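You operate a simulated robot arm through the tools that you are given. There is no shell and no other tool.

The job below is to be done with a simulated robot arm. You get a single attempt, and the scene is never put back.

## Task
Close up the stove; air knob at OPEN if the thermometer says COLD, else at SHUT.
Fine: drawer shut, riddling knob pushed in, door latched. Touch knobs and handles only.

It is judged by the outcome, as a careful person would: the job done as asked, and still so three seconds after it is handed in. It fails if anything else is knocked over, pushed out of place, dropped, spilled or broken.

## Robot
A 7-joint arm with a two-finger parallel gripper, fixed in place. Base frame: the origin is on the floor under the middle of its stand, x ahead of it, y to its left, z up. Lengths are in mm, angles in degrees, forces in N, time in s.
It reaches about 1056 mm from its shoulder. Its first joint turns from -143.0 to 143.0 degrees. Payload 3 kg.
Tool frame: the origin (TCP) lies between the finger pads and is the grasp point; the fingertips stand 30 mm ahead of it; z points along the fingers, y is the line along which they close. The gripper opens to 110 mm. The fingers are 20 mm wide and 10 mm thick; the gripper's body (48 by 112 mm) begins 55 mm behind the TCP.
Orientation is that of the tool frame in the base frame, as [roll, pitch, yaw] about the fixed x, y, z axes, in that order (R = Rz(yaw) Ry(pitch) Rx(roll)). With the fingers straight down and closing along the base's y, the tool's x points along the base's -x, its y along +y and its z along -z.

## Interface
- The arm moves only by the tool servo_tool. Its argument "motion" is a list of rows, each a list of 7 numbers: the turn, a rotation vector about the tool's x, y, z in degrees, then the shift along the tool's x, y, z in mm, then the gripper command, from -1 (fully open) to 1 (shut), values between in proportion. In form: [[rx, ry, rz, x, y, z, claw], ...]. A call has 1 to 20 rows; each row is the pose to reach, as a shift and turn from the pose commanded when the call began, along the tool's axes at that moment. Rows are played at 5 a second. More than 50 mm and 8.6 degrees between two rows, or a gripper value outside its range, and nothing of the call is played. Where a pose cannot be reached the arm comes as near as it can. A force on the tool above 90 N (or 10 N above the force at the start of the call, whichever is more), or a blocked arm, ends the call early, and 0.2 s more pass. Each finger travels about 108 mm/s and halts on what it meets, pressing with about 39 N; the grip force reading is that of the motor and also rises with nothing between the fingers. The clock runs only during rows and for 0.2 s after the last one: add rows that repeat a pose to give the fingers time. The reply holds the time, the measured pose of the TCP, the force on the tool along the base axes, the opening and the grip force, in the units named above and with some noise, with the torque about the TCP (base axes, N m) and any sound that the robot's microphone picked up, and new pictures: "views" is both (left out), scene, wrist or none.
- Cameras (640 x 400 px; columns grow to the right, rows downward): "scene" is fixed at [52.2, 499.1, 1192.4]; the picture's right is [-0.53, -0.85, 0.00], its down [-0.36, 0.22, -0.91] and it looks along [0.77, -0.48, -0.42] (base axes); focal length 287 px, centre (320, 200). "wrist" rides on the gripper at [72, 17, -103] in the tool frame; the picture's right is [-0.23, 0.97, 0.00], its down [-0.76, -0.18, -0.62] and it looks along [-0.61, -0.14, 0.78] (tool axes); focal length 222 px, centre (320, 200). There is no depth. A picture from a camera that has moved, and an enlarged one, comes with that camera's place and axes in the base frame and with its lens.
- move_column(by): slides the trunk up (or, below 0, down) by that many mm; the arm rides with it, the base frame stays. It gives what a move gives, with no picture.
- close_up(camera, box): a new picture of the part [left, top, right, bottom] of that camera's present view, enlarged. The clock stands still meanwhile.
- sign_off(): hands the job in; it is judged then, once.

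Nothing tells you positions but the pictures and the camera data. Unless the task says otherwise, let go and move clear before handing in.

The tools are called after "Call:" by a JSON object that holds its "api" and its "payload". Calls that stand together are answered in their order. servo_tool: Moves the arm, as the interface text tells. Its arguments: {"type":"object","properties":{"motion":{"type":"array","items":{"type":"array","items":{"type":"number"}}},"views":{"type":"string","enum":["both","scene","wrist","none"]}},"required":["motion"]} The other tools are called the same way: move_column (by) moves the trunk up or down; close_up (camera, box) takes an enlarged picture of a part of a camera's view; sign_off () hands the job in.

At the start:

```text
time: 0.0
ee_pos: [633.7, 20.5, 1028.5]
orientation: [180.0, 0.0, 179.9]
contact_force: [0.3, -0.6, -0.4]
moment: [0.0, 0.02, 0.02]
finger_gap: 109.7
grasp_force: 0.0
trunk travel left (down, up): [-821.0, 69.0]
```

scene: 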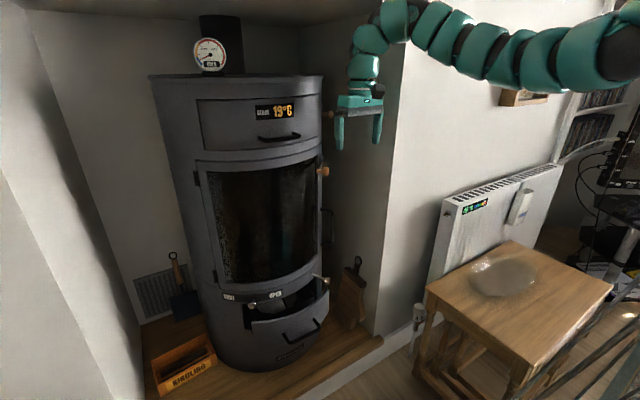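
wrist: 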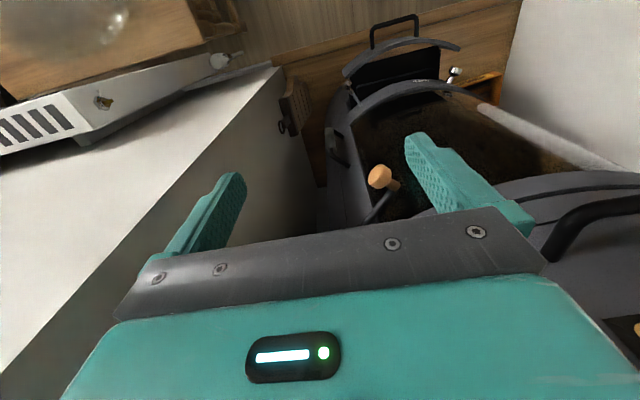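

I see a round stove with a top compartment, a glass door with a copper-coloured latch handle, an ash drawer pulled open at the bottom, and a thermometer dial on the flue. I'll enlarge the important parts before moving.

Call:
{"api": "close_up", "payload": {"camera": "scene", "box": [180, 20, 260, 80]}}

Call:
{"api": "close_up", "payload": {"camera": "scene", "box": [200, 260, 360, 370]}}

Call:
{"api": "close_up", "payload": {"camera": "scene", "box": [280, 100, 400, 200]}}

Call:
{"api": "close_up", "payload": {"camera": "scene", "box": [180, 80, 340, 180]}}

Call:
{"api": "close_up", "payload": {"camera": "wrist", "box": [280, 0, 520, 150]}}

Call:
{"api": "close_up", "payload": {"camera": "wrist", "box": [300, 120, 460, 240]}}

```text
6.67 times, centred on (220, 50) of scene
camera zoom: at [52.2, 499.1, 1192.4], right [-0.53, -0.85, 0.0], down [-0.36, 0.22, -0.91], along [0.77, -0.48, -0.42], focal length 1915 px, centre (987, 1200)
```

zoom: 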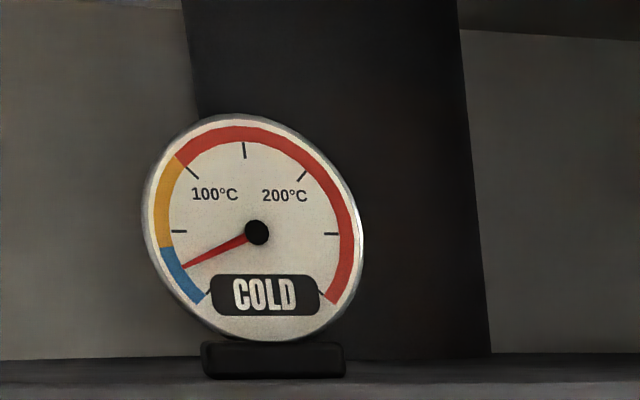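

```text
3.64 times, centred on (280, 315) of scene
camera zoom: at [52.2, 499.1, 1192.4], right [-0.53, -0.85, 0.0], down [-0.36, 0.22, -0.91], along [0.77, -0.48, -0.42], focal length 1045 px, centre (466, -218)
```

zoom: 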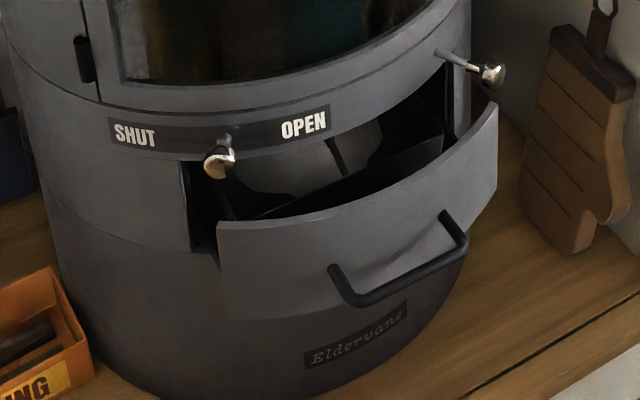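

```text
4.00 times, centred on (340, 150) of scene
camera zoom: at [52.2, 499.1, 1192.4], right [-0.53, -0.85, 0.0], down [-0.36, 0.22, -0.91], along [0.77, -0.48, -0.42], focal length 1149 px, centre (240, 400)
```

zoom: 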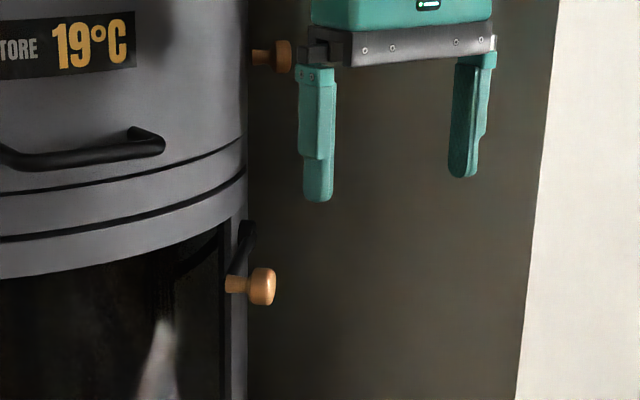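

```text
4.00 times, centred on (260, 130) of scene
camera zoom: at [52.2, 499.1, 1192.4], right [-0.53, -0.85, 0.0], down [-0.36, 0.22, -0.91], along [0.77, -0.48, -0.42], focal length 1149 px, centre (560, 480)
```

zoom: 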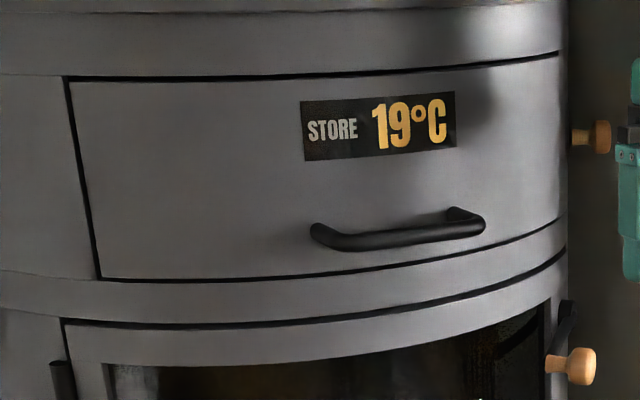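

```text
2.67 times, centred on (400, 75) of wrist
camera zoom: at [561.5, 36.0, 1130.6], right [0.23, 0.97, 0.0], down [0.76, -0.18, 0.62], along [0.61, -0.14, -0.78], focal length 592 px, centre (107, 533)
```

zoom: 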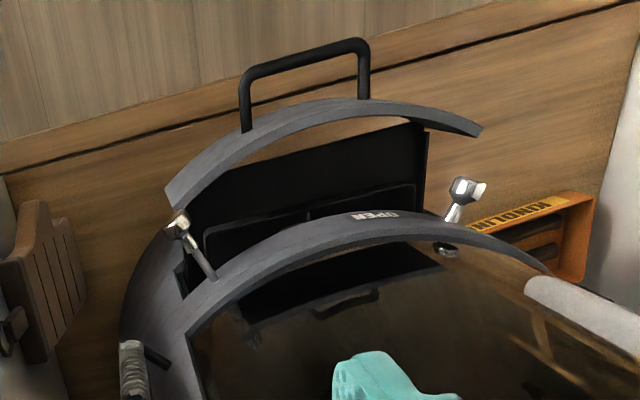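

```text
3.33 times, centred on (380, 180) of wrist
camera zoom: at [561.5, 36.0, 1130.6], right [0.23, 0.97, 0.0], down [0.76, -0.18, 0.62], along [0.61, -0.14, -0.78], focal length 740 px, centre (120, 267)
```

zoom: 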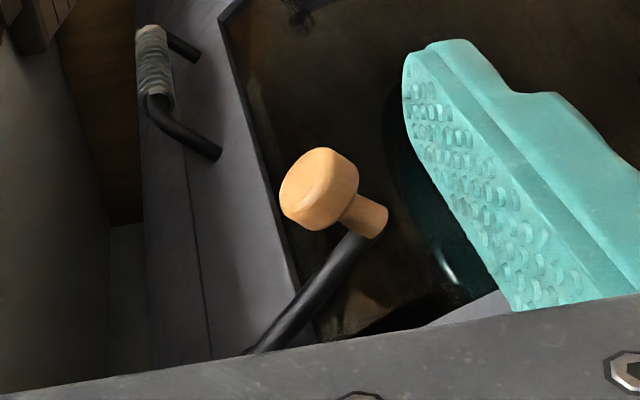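

The dial needle is in the blue and it reads COLD, so the air knob goes to OPEN. Before moving I need a better look at the door edge, its lever and the handles.

Call:
{"api": "close_up", "payload": {"camera": "scene", "box": [300, 140, 348, 170]}}

Call:
{"api": "close_up", "payload": {"camera": "scene", "box": [290, 160, 354, 200]}}

Call:
{"api": "close_up", "payload": {"camera": "scene", "box": [290, 195, 354, 255]}}

Call:
{"api": "close_up", "payload": {"camera": "scene", "box": [180, 140, 260, 220]}}

Call:
{"api": "close_up", "payload": {"camera": "scene", "box": [210, 270, 310, 330]}}

Call:
{"api": "close_up", "payload": {"camera": "wrist", "box": [270, 60, 430, 160]}}

Call:
{"api": "close_up", "payload": {"camera": "wrist", "box": [420, 150, 640, 350]}}

```text
13.33 times, centred on (324, 155) of scene
camera zoom: at [52.2, 499.1, 1192.4], right [-0.53, -0.85, 0.0], down [-0.36, 0.22, -0.91], along [0.77, -0.48, -0.42], focal length 3830 px, centre (267, 800)
```

zoom: 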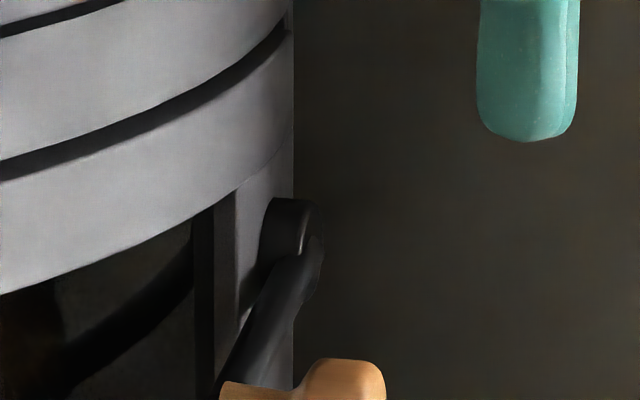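

```text
10.00 times, centred on (322, 180) of scene
camera zoom: at [52.2, 499.1, 1192.4], right [-0.53, -0.85, 0.0], down [-0.36, 0.22, -0.91], along [0.77, -0.48, -0.42], focal length 2872 px, centre (300, 400)
```

zoom: 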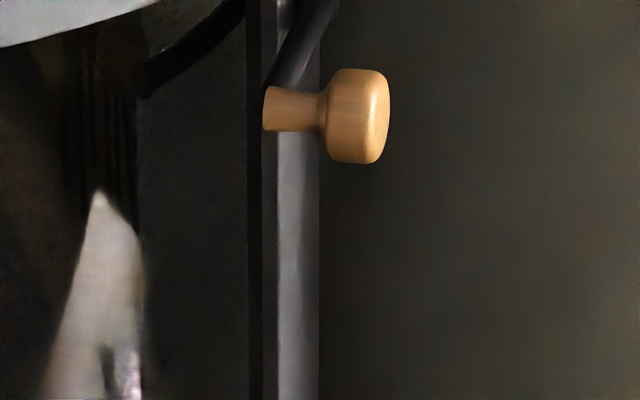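

```text
6.67 times, centred on (322, 225) of scene
camera zoom: at [52.2, 499.1, 1192.4], right [-0.53, -0.85, 0.0], down [-0.36, 0.22, -0.91], along [0.77, -0.48, -0.42], focal length 1915 px, centre (307, 33)
```

zoom: 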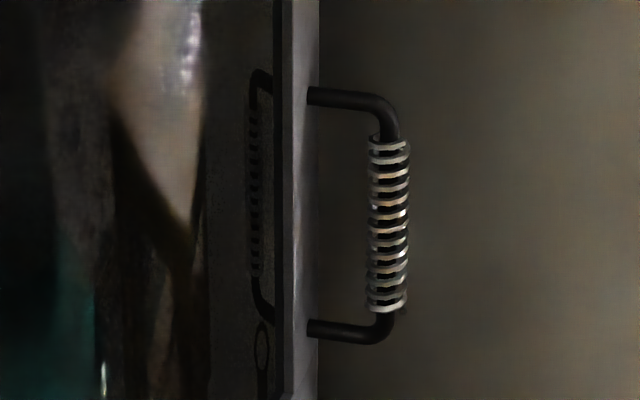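

```text
5.00 times, centred on (220, 180) of scene
camera zoom: at [52.2, 499.1, 1192.4], right [-0.53, -0.85, 0.0], down [-0.36, 0.22, -0.91], along [0.77, -0.48, -0.42], focal length 1436 px, centre (820, 300)
```

zoom: 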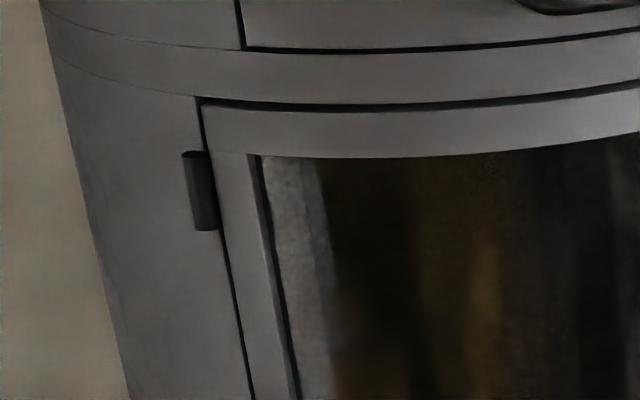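

```text
6.40 times, centred on (260, 300) of scene
camera zoom: at [52.2, 499.1, 1192.4], right [-0.53, -0.85, 0.0], down [-0.36, 0.22, -0.91], along [0.77, -0.48, -0.42], focal length 1838 px, centre (704, -440)
```

zoom: 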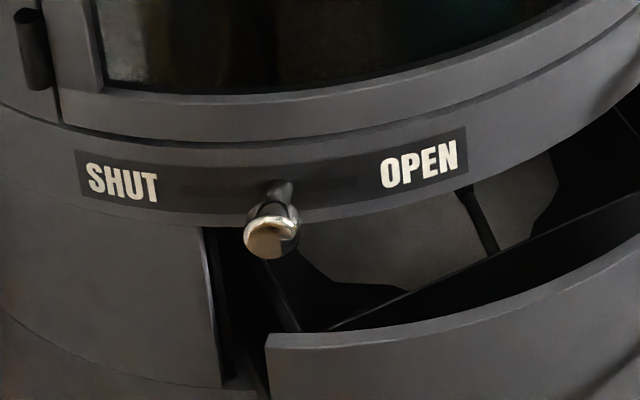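

```text
4.00 times, centred on (350, 110) of wrist
camera zoom: at [561.5, 36.0, 1130.6], right [0.23, 0.97, 0.0], down [0.76, -0.18, 0.62], along [0.61, -0.14, -0.78], focal length 888 px, centre (200, 560)
```

zoom: 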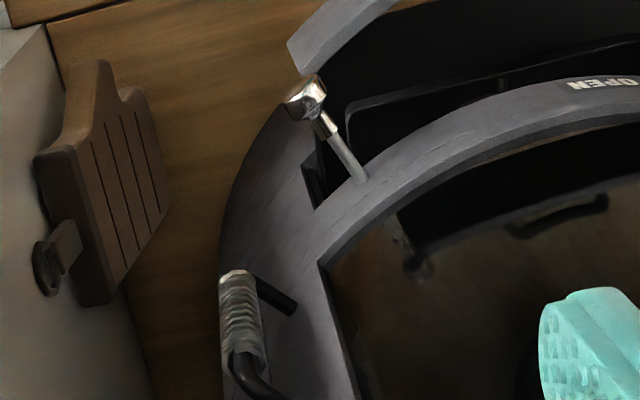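

```text
2.00 times, centred on (530, 250) of wrist
camera zoom: at [561.5, 36.0, 1130.6], right [0.23, 0.97, 0.0], down [0.76, -0.18, 0.62], along [0.61, -0.14, -0.78], focal length 444 px, centre (-100, 100)
```

zoom: 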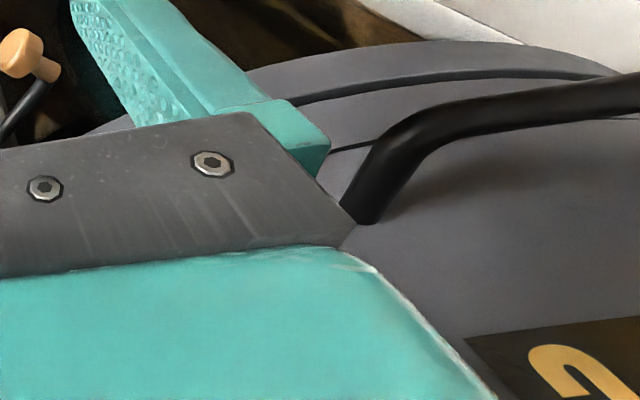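

COLD is confirmed, so the air knob goes to OPEN. The drawer is about 85 mm out, with its handle bar near (603, 210, 447). I place the riddling knob near (690, 72, 535), the air knob near (724, 326, 530) in the middle of its slot, and the door lever knob near (710, 71, 919). I'll back off and turn the tool to point forward to see the door edge better.

Call:
{"api": "servo_tool", "payload": {"motion": [[0, -8.18, 0, 10, 0, 0, 0], [0, -16.36, 0, 20, 0, 0, 0.5], [0, -24.54, 0, 30, 0, 0, 1], [0, -32.72, 0, 40, 0, 0, 1], [0, -40.9, 0, 50, 0, 0, 1], [0, -49.1, 0, 60, 0, 0, 1], [0, -57.3, 0, 70, 0, 0, 1], [0, -65.4, 0, 80, 0, 0, 1], [0, -73.6, 0, 90, 0, 0, 1], [0, -81.8, 0, 100, 0, 0, 1], [0, -90, 0, 110, 0, 0, 1], [0, -90, 0, 110, 0, 0, 1]]}}

```text
time: 2.6
ee_pos: [522.9, 19.8, 1027.9]
orientation: [37.1, 89.9, 37.1]
contact_force: [-0.7, -0.6, 0.3]
moment: [0.02, 0.01, 0.0]
finger_gap: 0.0
grasp_force: 37.4
trunk travel left (down, up): [-821.0, 69.0]
camera wrist: at [419.6, 37.0, 954.7], right [0.0, 0.97, 0.23], down [-0.62, -0.18, 0.76], along [0.78, -0.14, 0.61], focal length 222 px, centre (320, 200)
```

scene: 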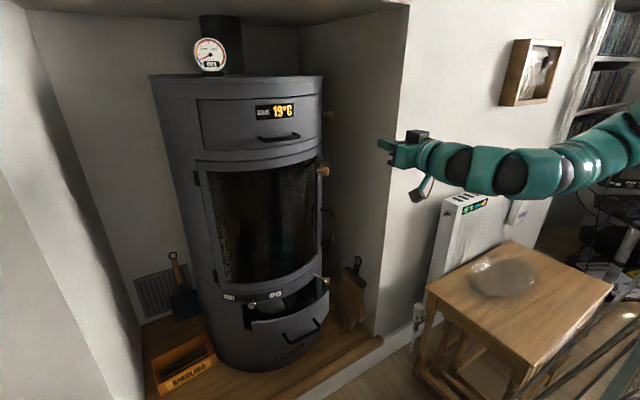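
wrist: 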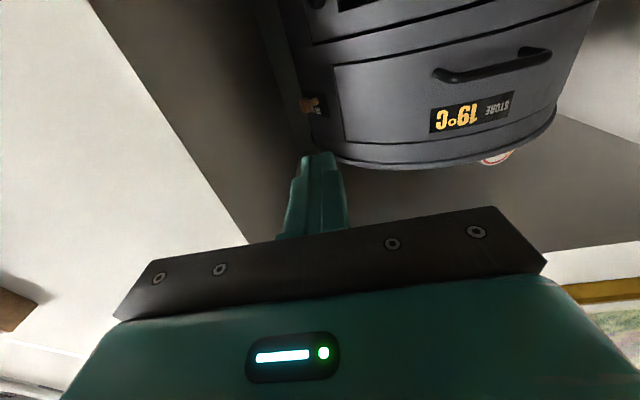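

The tool points forward now, but the camera is underneath. I'll roll the gripper 180° so the camera rides on top and looks down and forward.

Call:
{"api": "servo_tool", "payload": {"motion": [[0, 0, 8.5, 0, 0, 0, 1], [0, 0, 17, 0, 0, 0, 1], [0, 0, 25.5, 0, 0, 0, 1], [0, 0, 34, 0, 0, 0, 1], [0, 0, 42.5, 0, 0, 0, 1], [0, 0, 51, 0, 0, 0, 1], [0, 0, 59.5, 0, 0, 0, 1], [0, 0, 68, 0, 0, 0, 1], [0, 0, 76.5, 0, 0, 0, 1], [0, 0, 85, 0, 0, 0, 1], [0, 0, 90, 0, 0, 0, 1], [0, 0, 90, 0, 0, 0, 1]]}}

```text
time: 5.2
ee_pos: [522.3, 20.1, 1028.3]
orientation: [90.0, -0.2, 90.0]
contact_force: [0.1, -0.6, 0.0]
moment: [0.03, 0.0, 0.04]
finger_gap: 0.0
grasp_force: 37.3
trunk travel left (down, up): [-821.0, 69.0]
camera wrist: at [420.5, 91.6, 1044.1], right [0.0, -0.23, 0.97], down [-0.62, -0.76, -0.18], along [0.78, -0.61, -0.14], focal length 222 px, centre (320, 200)
```

scene: 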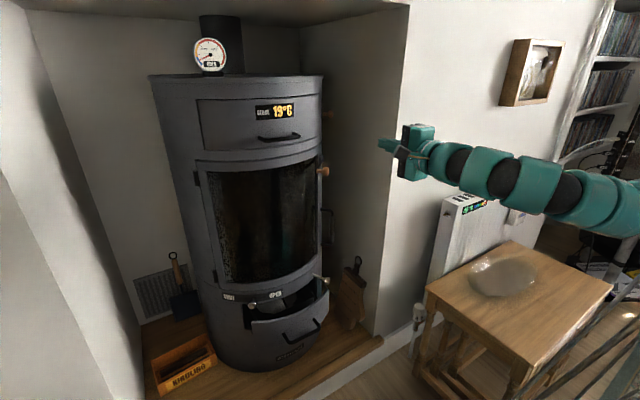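
wrist: 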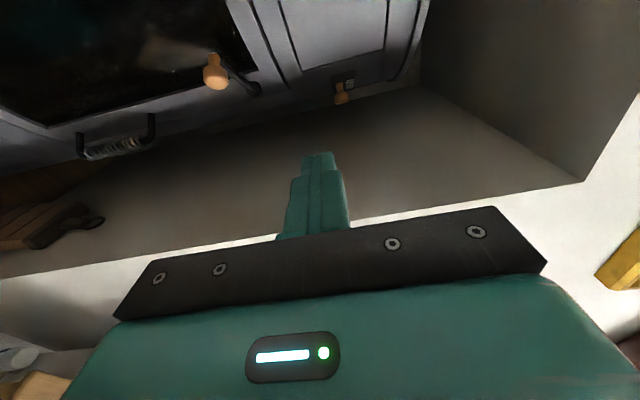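

This side view shows the door edge, the lever, the coiled handle and the upper store knob, so I'll enlarge those.

Call:
{"api": "close_up", "payload": {"camera": "wrist", "box": [180, 20, 300, 110]}}

Call:
{"api": "close_up", "payload": {"camera": "wrist", "box": [300, 50, 400, 120]}}

Call:
{"api": "close_up", "payload": {"camera": "wrist", "box": [0, 80, 180, 200]}}

```text
4.44 times, centred on (240, 65) of wrist
camera zoom: at [420.5, 91.6, 1044.1], right [0.0, -0.23, 0.97], down [-0.62, -0.76, -0.18], along [0.78, -0.61, -0.14], focal length 987 px, centre (676, 800)
```

zoom: 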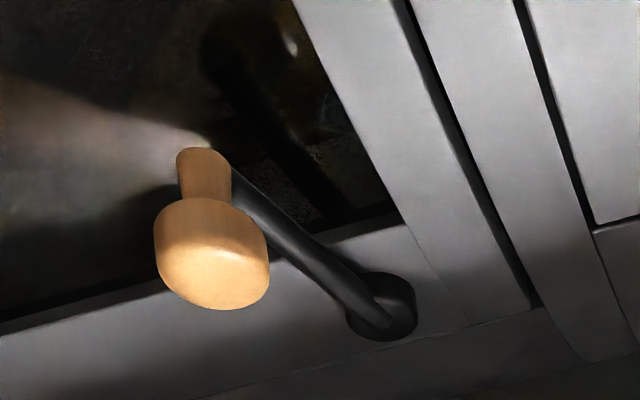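

```text
5.71 times, centred on (350, 85) of wrist
camera zoom: at [420.5, 91.6, 1044.1], right [0.0, -0.23, 0.97], down [-0.62, -0.76, -0.18], along [0.78, -0.61, -0.14], focal length 1269 px, centre (149, 857)
```

zoom: 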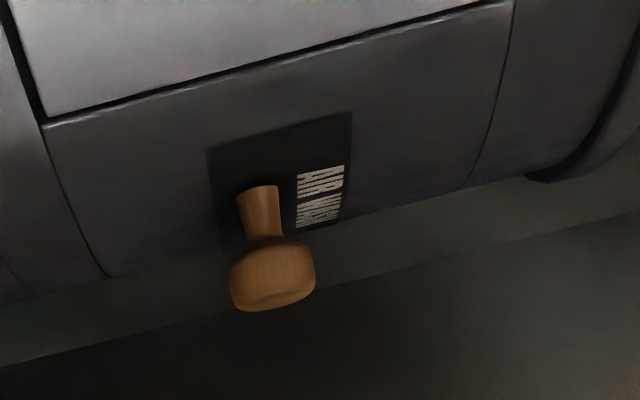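

```text
3.33 times, centred on (90, 140) of wrist
camera zoom: at [420.5, 91.6, 1044.1], right [0.0, -0.23, 0.97], down [-0.62, -0.76, -0.18], along [0.78, -0.61, -0.14], focal length 740 px, centre (1087, 400)
```

zoom: 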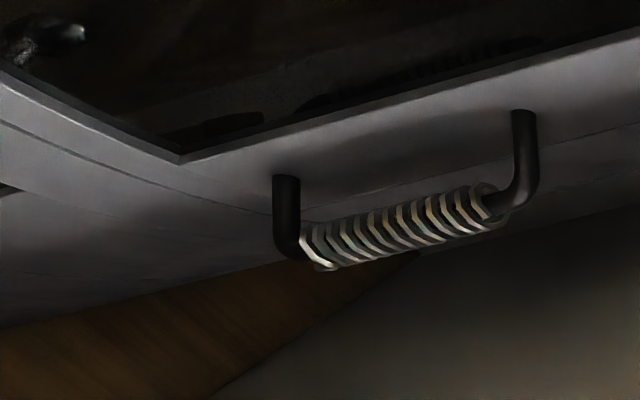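

The upper wooden knob is labelled AIR WASH, so I'll leave that one alone. Next I'll lower the trunk to lever height and move a little closer to check whether the door is ajar and how the lever sits.

Call:
{"api": "move_column", "payload": {"by": -110}}

Call:
{"api": "servo_tool", "payload": {"motion": [[0, 0, 0, 0, 0, 30, 1], [0, 0, 0, 0, 0, 60, 1], [0, 0, 0, 0, 0, 60, 1]]}}

Call:
{"api": "close_up", "payload": {"camera": "wrist", "box": [200, 0, 440, 150]}}

```text
time: 6.6
ee_pos: [523.2, 18.9, 916.5]
orientation: [90.1, 0.0, 90.0]
contact_force: [-0.2, 1.2, -0.1]
moment: [0.0, 0.02, 0.04]
finger_gap: 0.1
grasp_force: 37.5
trunk travel left (down, up): [-711.0, 179.0]
```

```text
time: 7.4
ee_pos: [582.8, 19.2, 919.3]
orientation: [90.0, 0.0, 89.9]
contact_force: [-0.1, -0.2, -0.2]
moment: [-0.04, 0.0, 0.0]
finger_gap: 0.1
grasp_force: 37.6
trunk travel left (down, up): [-711.0, 179.0]
camera wrist: at [479.8, 92.7, 934.7], right [0.0, -0.23, 0.97], down [-0.62, -0.76, -0.18], along [0.78, -0.61, -0.14], focal length 222 px, centre (320, 200)
```

scene: 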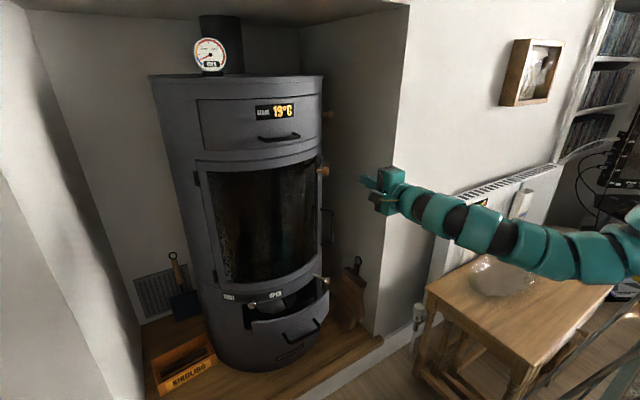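
wrist: 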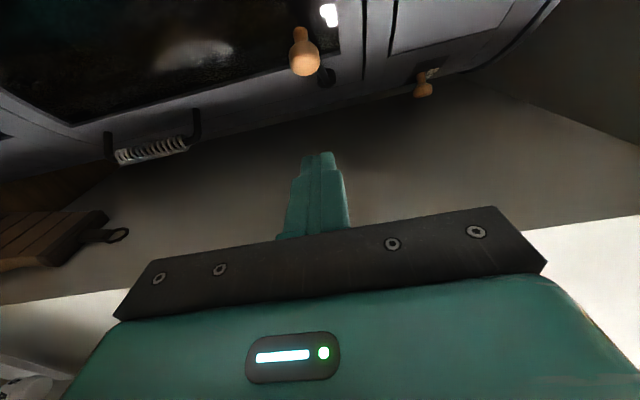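

```text
2.67 times, centred on (320, 75) of wrist
camera zoom: at [479.8, 92.7, 934.7], right [0.0, -0.23, 0.97], down [-0.62, -0.76, -0.18], along [0.78, -0.61, -0.14], focal length 592 px, centre (320, 533)
```

zoom: 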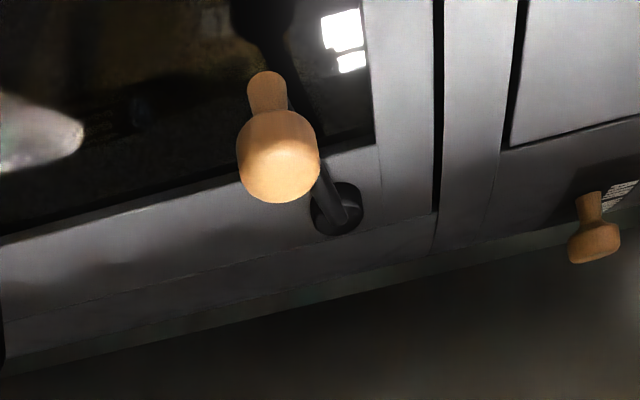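

From here the door looks flush, with the lever close to horizontal: pivot near (778, 40, 935) and knob near (711, 70, 917). I'll roll another 90° so the camera is on top, then yaw toward the door edge.

Call:
{"api": "servo_tool", "payload": {"motion": [[0, 0, 8.5, 0, 0, -5, 1], [0, 0, 17, 0, 0, -10, 1], [0, 0, 25.5, 0, 0, -15, 1], [0, 0, 34, 0, 0, -20, 1], [0, 0, 42.5, 0, 0, -25, 1], [0, 0, 51, 0, 0, -30, 1], [0, 0, 59.5, 0, 0, -30, 1], [0, 0, 68, 0, 0, -30, 1], [0, 0, 76.5, 0, 0, -30, 1], [0, 0, 85, 0, 0, -30, 1], [0, 0, 90, 0, 0, -30, 1], [0, 0, 90, 0, 0, -30, 1]]}}

```text
time: 10.0
ee_pos: [553.4, 19.5, 917.7]
orientation: [-78.2, -89.9, -101.9]
contact_force: [-0.5, 0.1, 0.2]
moment: [-0.03, 0.0, 0.02]
finger_gap: 0.0
grasp_force: 37.9
out of reach, approached as far as the arm can: row 2, 3, 4
trunk travel left (down, up): [-711.0, 179.0]
camera wrist: at [450.6, 2.4, 989.0], right [0.0, -0.97, -0.23], down [-0.62, 0.18, -0.76], along [0.78, 0.14, -0.61], focal length 222 px, centre (320, 200)
```

scene: 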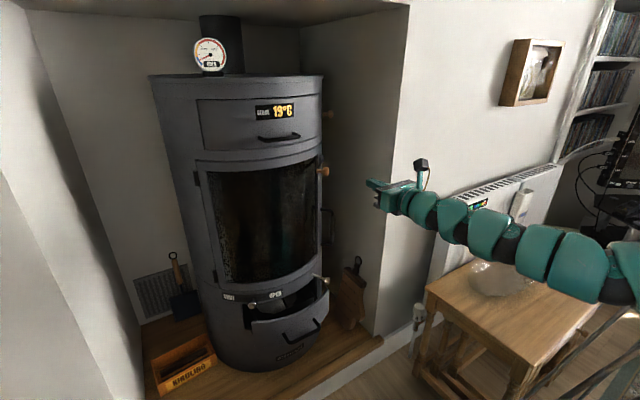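
wrist: 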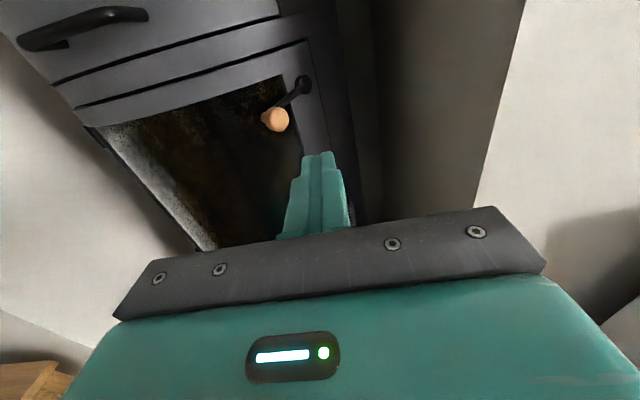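

The camera is on top now. I'll yaw about 45° to face the door edge and lever squarely, shifting to the right.

Call:
{"api": "servo_tool", "payload": {"motion": [[7.5, 0, 0, 0, 14, 5, 1], [15, 0, 0, 0, 28, 10, 1], [22.5, 0, 0, 0, 42, 15, 1], [30, 0, 0, 0, 56, 20, 1], [37.5, 0, 0, 0, 70, 25, 1], [45, 0, 0, 0, 80, 30, 1], [45, 0, 0, 0, 80, 30, 1]]}}

Call:
{"api": "close_up", "payload": {"camera": "wrist", "box": [160, 0, 480, 200]}}

```text
time: 11.6
ee_pos: [582.5, -61.9, 917.2]
orientation: [71.1, -89.9, 153.9]
contact_force: [0.2, -0.4, -0.3]
moment: [0.0, 0.01, 0.0]
finger_gap: 0.1
grasp_force: 37.7
trunk travel left (down, up): [-711.0, 179.0]
camera wrist: at [523.2, -146.9, 989.3], right [0.69, -0.69, -0.23], down [-0.57, -0.32, -0.76], along [0.45, 0.65, -0.61], focal length 222 px, centre (320, 200)
```

scene: 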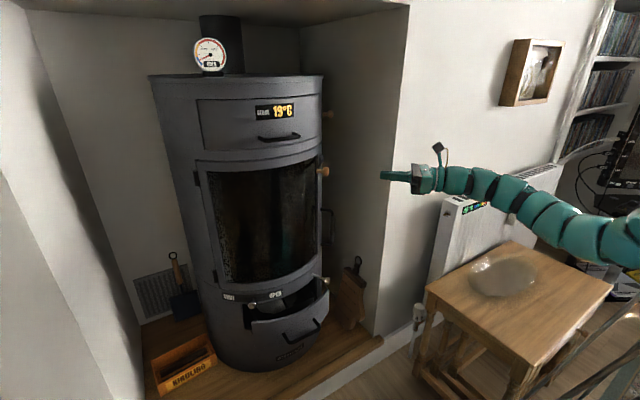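
wrist: 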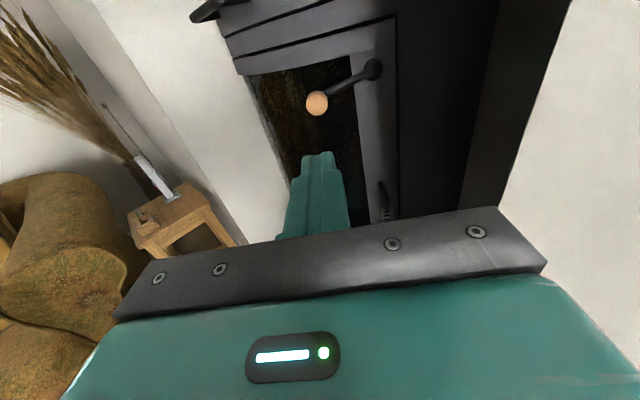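

```text
2.00 times, centred on (320, 100) of wrist
camera zoom: at [523.2, -146.9, 989.3], right [0.69, -0.69, -0.23], down [-0.57, -0.32, -0.76], along [0.45, 0.65, -0.61], focal length 444 px, centre (320, 400)
```

zoom: 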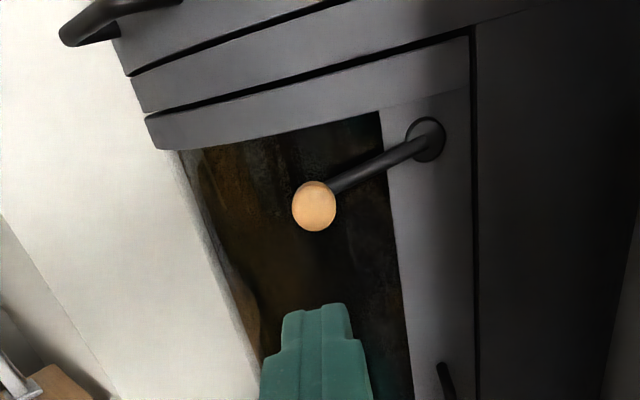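

I have a clear view of the lever and the door seam now, so I'll zoom in on both.

Call:
{"api": "close_up", "payload": {"camera": "wrist", "box": [340, 0, 440, 65]}}

Call:
{"api": "close_up", "payload": {"camera": "wrist", "box": [350, 140, 440, 215]}}

Call:
{"api": "close_up", "payload": {"camera": "wrist", "box": [280, 20, 400, 130]}}

```text
6.15 times, centred on (390, 32) of wrist
camera zoom: at [523.2, -146.9, 989.3], right [0.69, -0.69, -0.23], down [-0.57, -0.32, -0.76], along [0.45, 0.65, -0.61], focal length 1367 px, centre (-111, 1231)
```

zoom: 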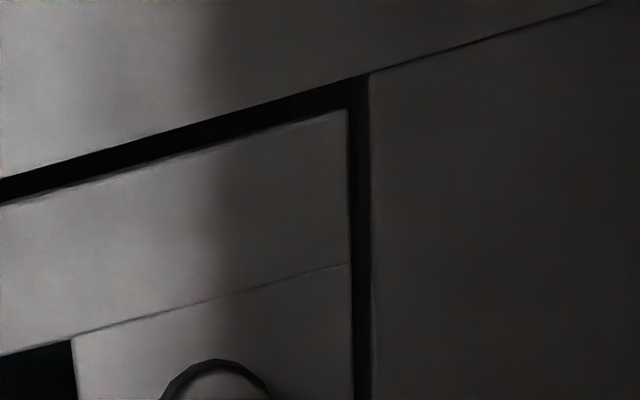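

```text
5.33 times, centred on (395, 178) of wrist
camera zoom: at [523.2, -146.9, 989.3], right [0.69, -0.69, -0.23], down [-0.57, -0.32, -0.76], along [0.45, 0.65, -0.61], focal length 1185 px, centre (-80, 320)
```

zoom: 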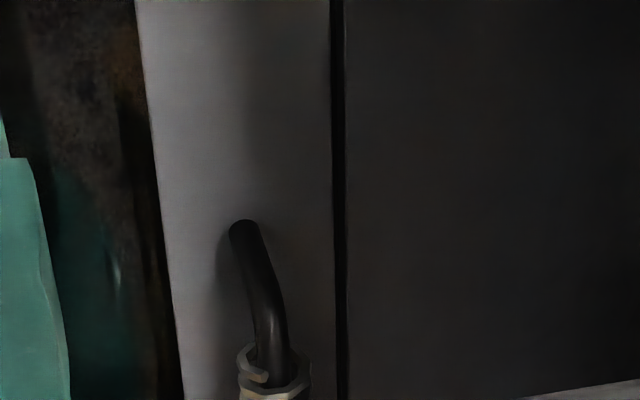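

```text
3.64 times, centred on (340, 75) of wrist
camera zoom: at [523.2, -146.9, 989.3], right [0.69, -0.69, -0.23], down [-0.57, -0.32, -0.76], along [0.45, 0.65, -0.61], focal length 808 px, centre (247, 654)
```

zoom: 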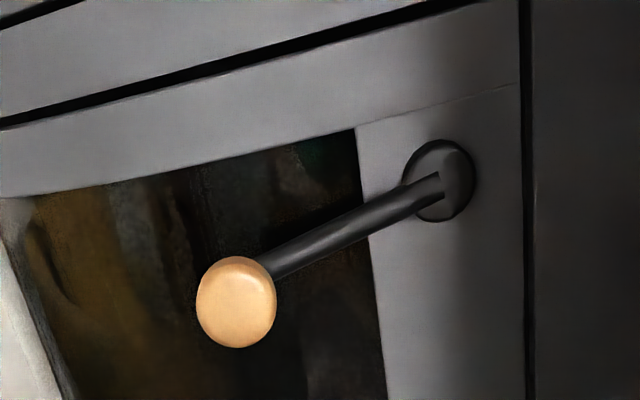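

The door sits flush with an even gap, and the lever is only about 11° below horizontal, so it's unlatched. I'll bring the closed fingers just above the wooden knob, ready to press the lever down.

Call:
{"api": "servo_tool", "payload": {"motion": [[0, 0, 0, 22, 0, 0, 1], [0, 0, 0, 42, -2, 30, 1], [0, 0, 0, 42, -4, 75, 1], [0, 0, 0, 42, -6, 120, 1], [0, 0, 0, 42, -7, 158, 1], [0, 0, 0, 42, -7, 158, 1]]}}

Call:
{"api": "close_up", "payload": {"camera": "wrist", "box": [220, 60, 420, 230]}}

Call:
{"api": "close_up", "payload": {"camera": "scene", "box": [280, 130, 440, 230]}}

```text
time: 13.0
ee_pos: [690.8, 57.1, 960.6]
orientation: [-142.6, -89.9, 7.5]
contact_force: [0.2, -0.1, -0.2]
moment: [-0.02, 0.01, 0.01]
finger_gap: 0.2
grasp_force: 37.6
trunk travel left (down, up): [-711.0, 179.0]
camera wrist: at [630.1, -27.3, 1031.7], right [0.69, -0.69, -0.23], down [-0.57, -0.32, -0.76], along [0.45, 0.65, -0.61], focal length 222 px, centre (320, 200)
```

scene: 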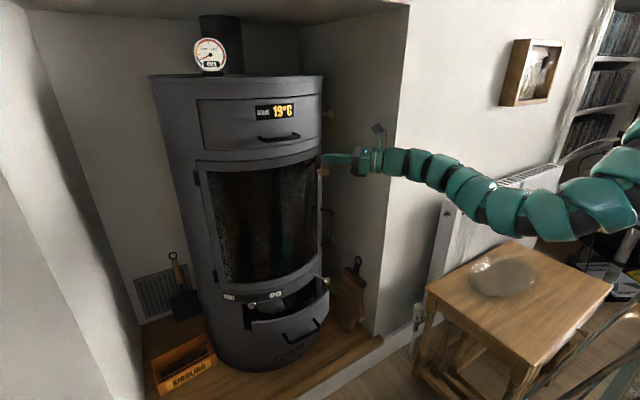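
wrist: 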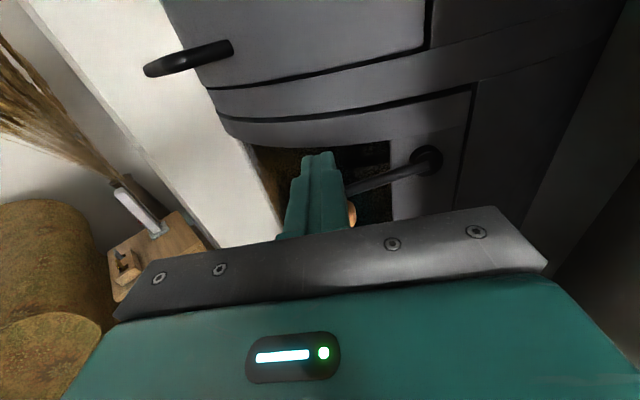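

```text
2.35 times, centred on (320, 145) of wrist
camera zoom: at [630.1, -27.3, 1031.7], right [0.69, -0.69, -0.23], down [-0.57, -0.32, -0.76], along [0.45, 0.65, -0.61], focal length 523 px, centre (320, 329)
```

zoom: 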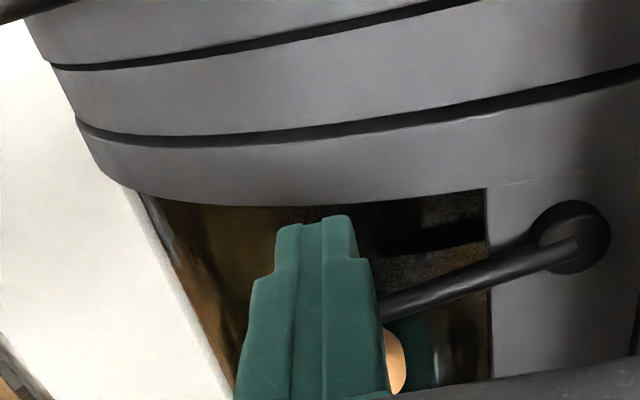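

```text
4.00 times, centred on (360, 180) of scene
camera zoom: at [52.2, 499.1, 1192.4], right [-0.53, -0.85, 0.0], down [-0.36, 0.22, -0.91], along [0.77, -0.48, -0.42], focal length 1149 px, centre (160, 280)
```

zoom: 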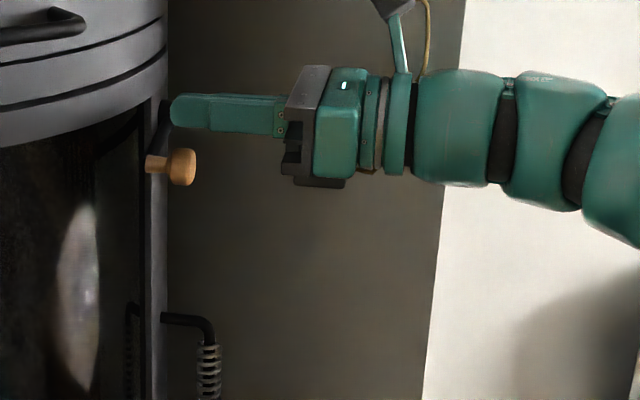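

The fingers are about 20 mm above the wooden knob. I'll press down gently in small steps.

Call:
{"api": "servo_tool", "payload": {"motion": [[0, 0, 0, -8, 0, 0, 1], [0, 0, 0, -15, 0, 0, 1], [0, 0, 0, -20, 0, 0, 1], [0, 0, 0, -25, 0, 0, 1], [0, 0, 0, -25, 0, 0, 1]]}}

Call:
{"api": "close_up", "payload": {"camera": "scene", "box": [280, 130, 440, 230]}}

```text
time: 14.2
ee_pos: [690.2, 56.0, 935.3]
orientation: [174.2, -89.9, 50.8]
contact_force: [-0.6, 0.6, -0.4]
moment: [0.03, -0.02, -0.01]
finger_gap: 0.0
grasp_force: 37.8
trunk travel left (down, up): [-711.0, 179.0]
camera wrist: at [629.5, -29.1, 1007.1], right [0.69, -0.69, -0.23], down [-0.57, -0.31, -0.76], along [0.45, 0.65, -0.61], focal length 222 px, centre (320, 200)
```

scene: 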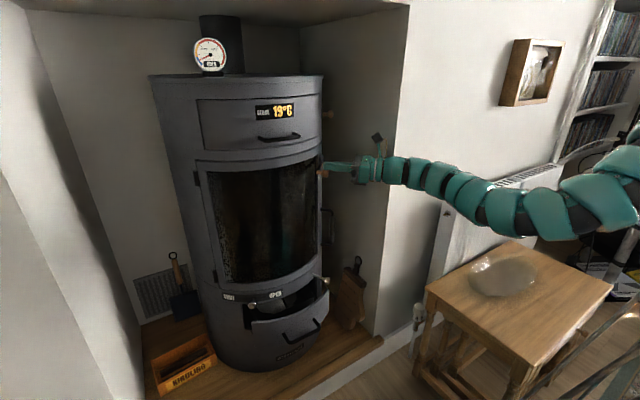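
wrist: 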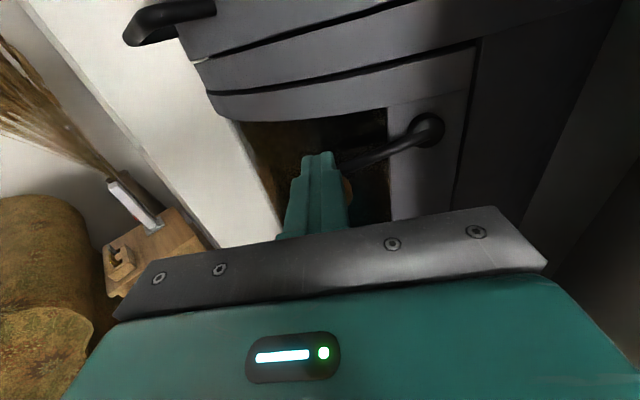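

```text
4.00 times, centred on (360, 180) of scene
camera zoom: at [52.2, 499.1, 1192.4], right [-0.53, -0.85, 0.0], down [-0.36, 0.22, -0.91], along [0.77, -0.48, -0.42], focal length 1149 px, centre (160, 280)
```

zoom: 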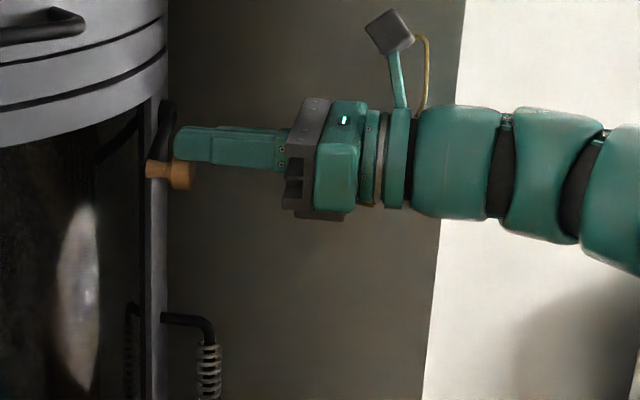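

Contact is light and the knob is starting to follow. I'll continue along the lever's arc.

Call:
{"api": "servo_tool", "payload": {"motion": [[0, 0, 0, -6, -0.5, 0, 1], [0, 0, 0, -12.6, 0, 0, 1], [0, 0, 0, -19.1, 1.1, 0, 1], [0, 0, 0, -25.5, 2.8, 0, 1], [0, 0, 0, -25.5, 2.8, 0, 1]]}}

Call:
{"api": "close_up", "payload": {"camera": "scene", "box": [280, 130, 440, 230]}}

Call:
{"api": "close_up", "payload": {"camera": "wrist", "box": [260, 60, 480, 220]}}

```text
time: 15.4
ee_pos: [691.8, 55.1, 909.3]
orientation: [-16.1, -89.9, -119.0]
contact_force: [-0.4, -0.9, 0.2]
moment: [0.04, 0.03, -0.02]
finger_gap: 0.0
grasp_force: 37.9
trunk travel left (down, up): [-711.0, 179.0]
camera wrist: at [631.5, -31.0, 980.8], right [0.69, -0.69, -0.23], down [-0.57, -0.31, -0.76], along [0.45, 0.65, -0.61], focal length 222 px, centre (320, 200)
```

scene: 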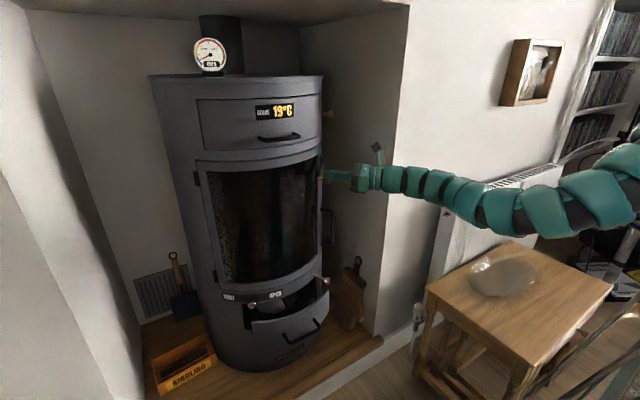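
wrist: 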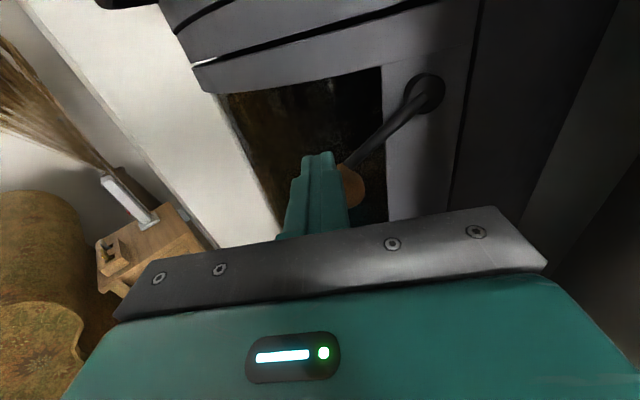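

```text
4.00 times, centred on (360, 180) of scene
camera zoom: at [52.2, 499.1, 1192.4], right [-0.53, -0.85, 0.0], down [-0.36, 0.22, -0.91], along [0.77, -0.48, -0.42], focal length 1149 px, centre (160, 280)
```

zoom: 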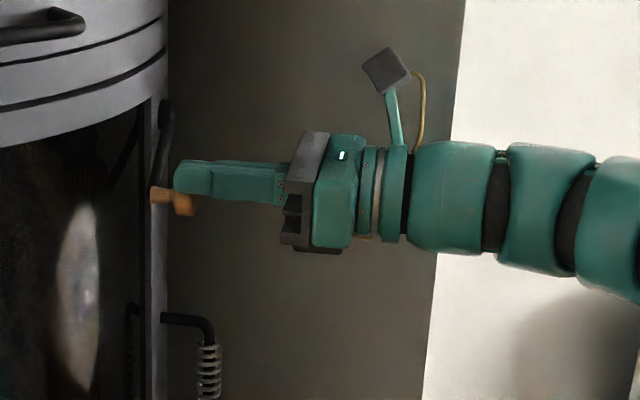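

```text
2.50 times, centred on (370, 140) of wrist
camera zoom: at [631.5, -31.0, 980.8], right [0.69, -0.69, -0.23], down [-0.57, -0.31, -0.76], along [0.45, 0.65, -0.61], focal length 555 px, centre (195, 350)
```

zoom: 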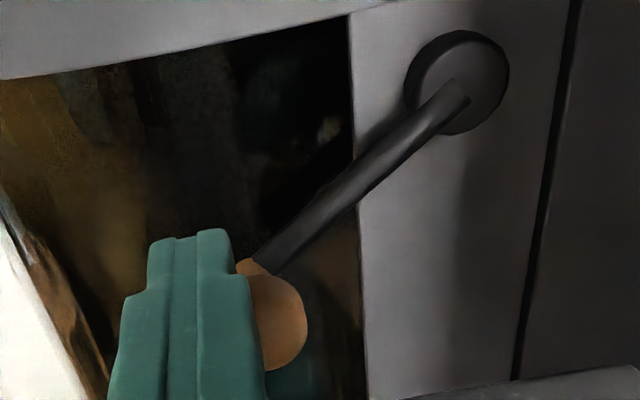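

The lever turns with almost no resistance, so I'll keep going down the arc.

Call:
{"api": "servo_tool", "payload": {"motion": [[0, 0, 0, -6.2, 2.2, 0, 1], [0, 0, 0, -12.1, 5, 0, 1], [0, 0, 0, -17.9, 8.3, 0, 1], [0, 0, 0, -23.3, 12.1, 0, 1], [0, 0, 0, -28.4, 16.3, 0, 1], [0, 0, 0, -33.1, 21, 0, 1], [0, 0, 0, -33.1, 21, 0, 1]]}}

Call:
{"api": "close_up", "payload": {"camera": "wrist", "box": [260, 40, 480, 220]}}

Call:
{"api": "close_up", "payload": {"camera": "scene", "box": [280, 130, 440, 230]}}

```text
time: 17.0
ee_pos: [707.2, 38.7, 877.2]
orientation: [-2.7, -89.9, -132.3]
contact_force: [0.4, 0.2, -1.3]
moment: [-0.01, 0.0, 0.01]
finger_gap: 0.2
grasp_force: 37.3
trunk travel left (down, up): [-711.0, 179.0]
camera wrist: at [645.6, -46.9, 948.4], right [0.69, -0.69, -0.23], down [-0.57, -0.31, -0.76], along [0.45, 0.65, -0.61], focal length 222 px, centre (320, 200)
```

scene: 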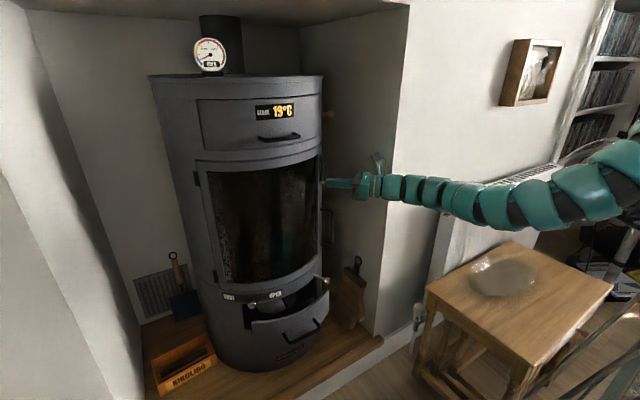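
wrist: 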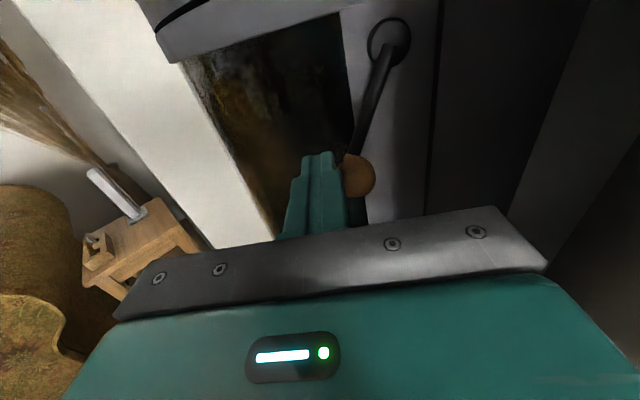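

```text
2.22 times, centred on (370, 130) of wrist
camera zoom: at [645.6, -46.9, 948.4], right [0.69, -0.69, -0.23], down [-0.57, -0.31, -0.76], along [0.45, 0.65, -0.61], focal length 494 px, centre (209, 356)
```

zoom: 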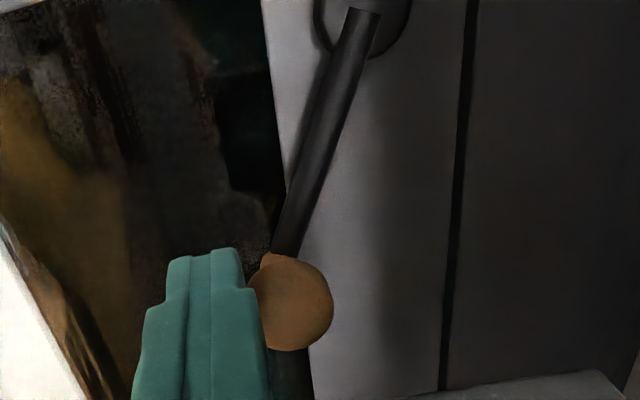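

```text
4.00 times, centred on (360, 180) of scene
camera zoom: at [52.2, 499.1, 1192.4], right [-0.53, -0.85, 0.0], down [-0.36, 0.22, -0.91], along [0.77, -0.48, -0.42], focal length 1149 px, centre (160, 280)
```

zoom: 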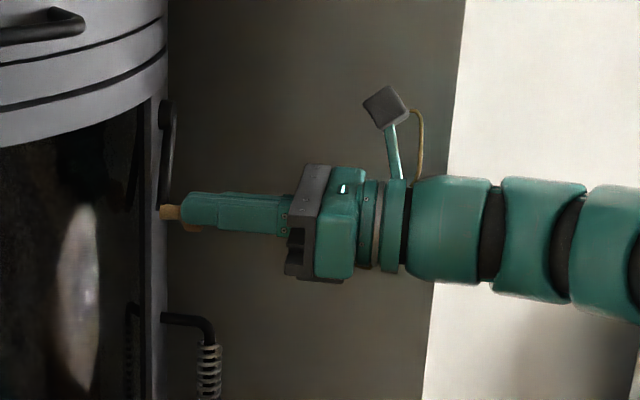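

The lever is about 70° down. I'll carry on toward vertical and look for a stop.

Call:
{"api": "servo_tool", "payload": {"motion": [[0, 0, 0, -4.2, 5, 0, 1], [0, 0, 0, -7.9, 10.4, 0, 1], [0, 0, 0, -11.3, 16, 0, 1], [0, 0, 0, -14.1, 22, 0, 1], [0, 0, 0, -14.1, 22, 0, 1]]}}

Call:
{"api": "close_up", "payload": {"camera": "wrist", "box": [260, 20, 480, 220]}}

```text
time: 18.2
ee_pos: [722.4, 23.0, 863.6]
orientation: [16.6, -90.0, -151.6]
contact_force: [0.1, 0.8, -0.8]
moment: [0.02, 0.01, 0.02]
finger_gap: 0.0
grasp_force: 37.6
trunk travel left (down, up): [-711.0, 179.0]
camera wrist: at [661.9, -61.9, 934.5], right [0.69, -0.69, -0.23], down [-0.57, -0.31, -0.76], along [0.45, 0.65, -0.61], focal length 222 px, centre (320, 200)
```

scene: 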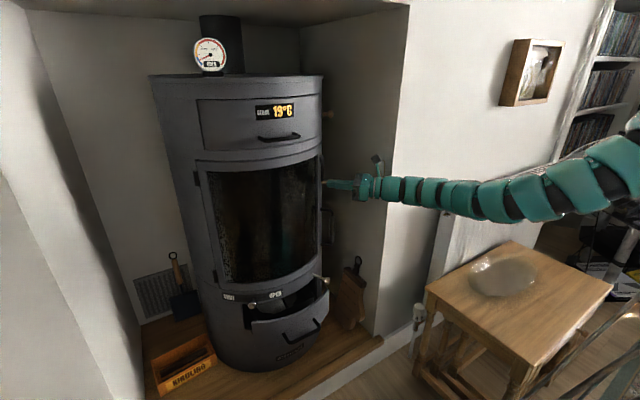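
wrist: 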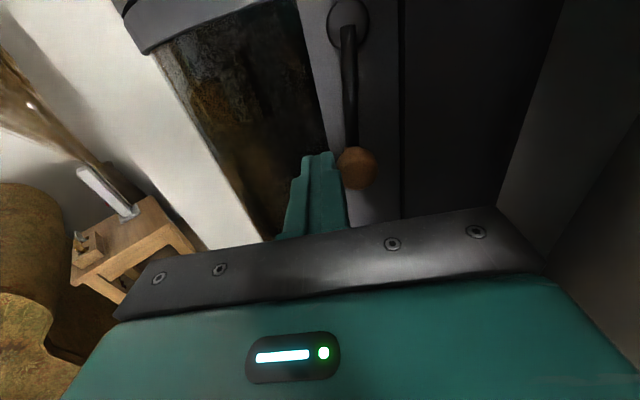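

```text
2.00 times, centred on (370, 120) of wrist
camera zoom: at [661.9, -61.9, 934.5], right [0.69, -0.69, -0.23], down [-0.57, -0.31, -0.76], along [0.45, 0.65, -0.61], focal length 444 px, centre (220, 360)
```

zoom: 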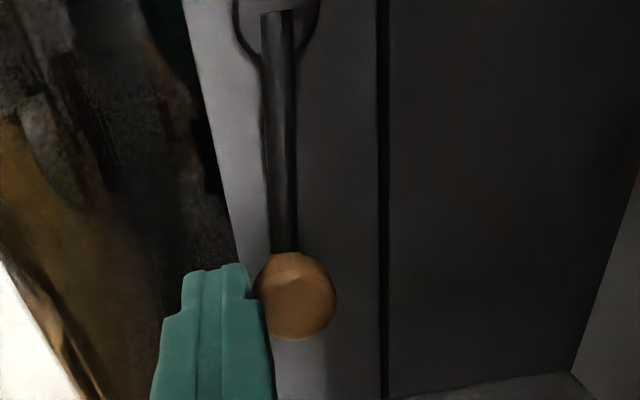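

The lever is nearly vertical. I'll push a little more to feel for the stop.

Call:
{"api": "servo_tool", "payload": {"motion": [[0, 0, 0, -1.2, 3, 0, 1], [0, 0, 0, -2.3, 6.2, 0, 1], [0, 0, 0, -3.2, 9.2, 0, 1], [0, 0, 0, -3.2, 9.2, 0, 1]]}}

Call:
{"api": "close_up", "payload": {"camera": "wrist", "box": [260, 0, 480, 220]}}

```text
time: 19.2
ee_pos: [728.7, 16.2, 859.7]
orientation: [10.9, -89.9, -145.9]
contact_force: [-2.5, 2.0, 1.5]
moment: [0.01, 0.0, 0.08]
finger_gap: 0.0
grasp_force: 37.2
trunk travel left (down, up): [-711.0, 179.0]
camera wrist: at [668.1, -68.1, 931.5], right [0.69, -0.69, -0.23], down [-0.57, -0.31, -0.76], along [0.45, 0.65, -0.61], focal length 222 px, centre (320, 200)
```

scene: 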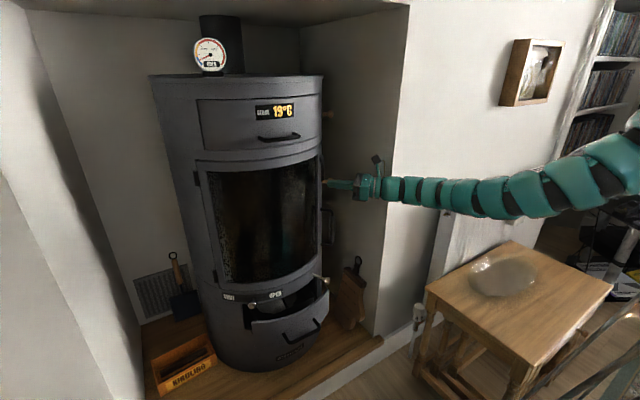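
wrist: 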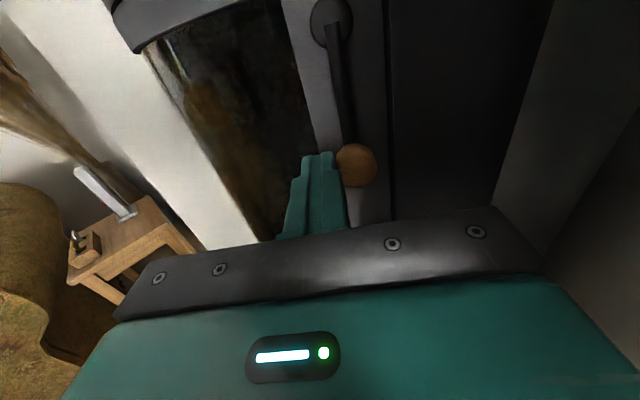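

```text
1.82 times, centred on (370, 110) of wrist
camera zoom: at [668.1, -68.1, 931.5], right [0.69, -0.69, -0.23], down [-0.57, -0.31, -0.76], along [0.45, 0.65, -0.61], focal length 404 px, centre (229, 364)
```

zoom: 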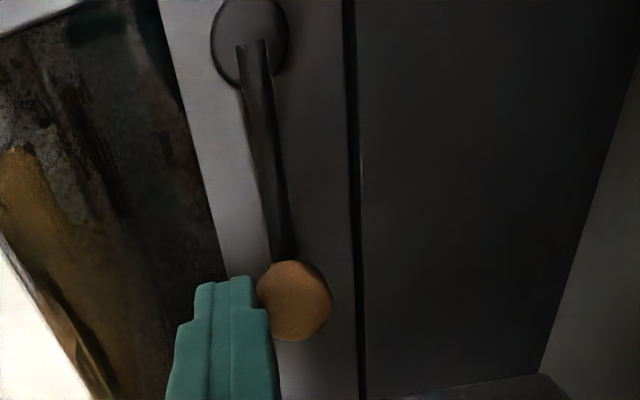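

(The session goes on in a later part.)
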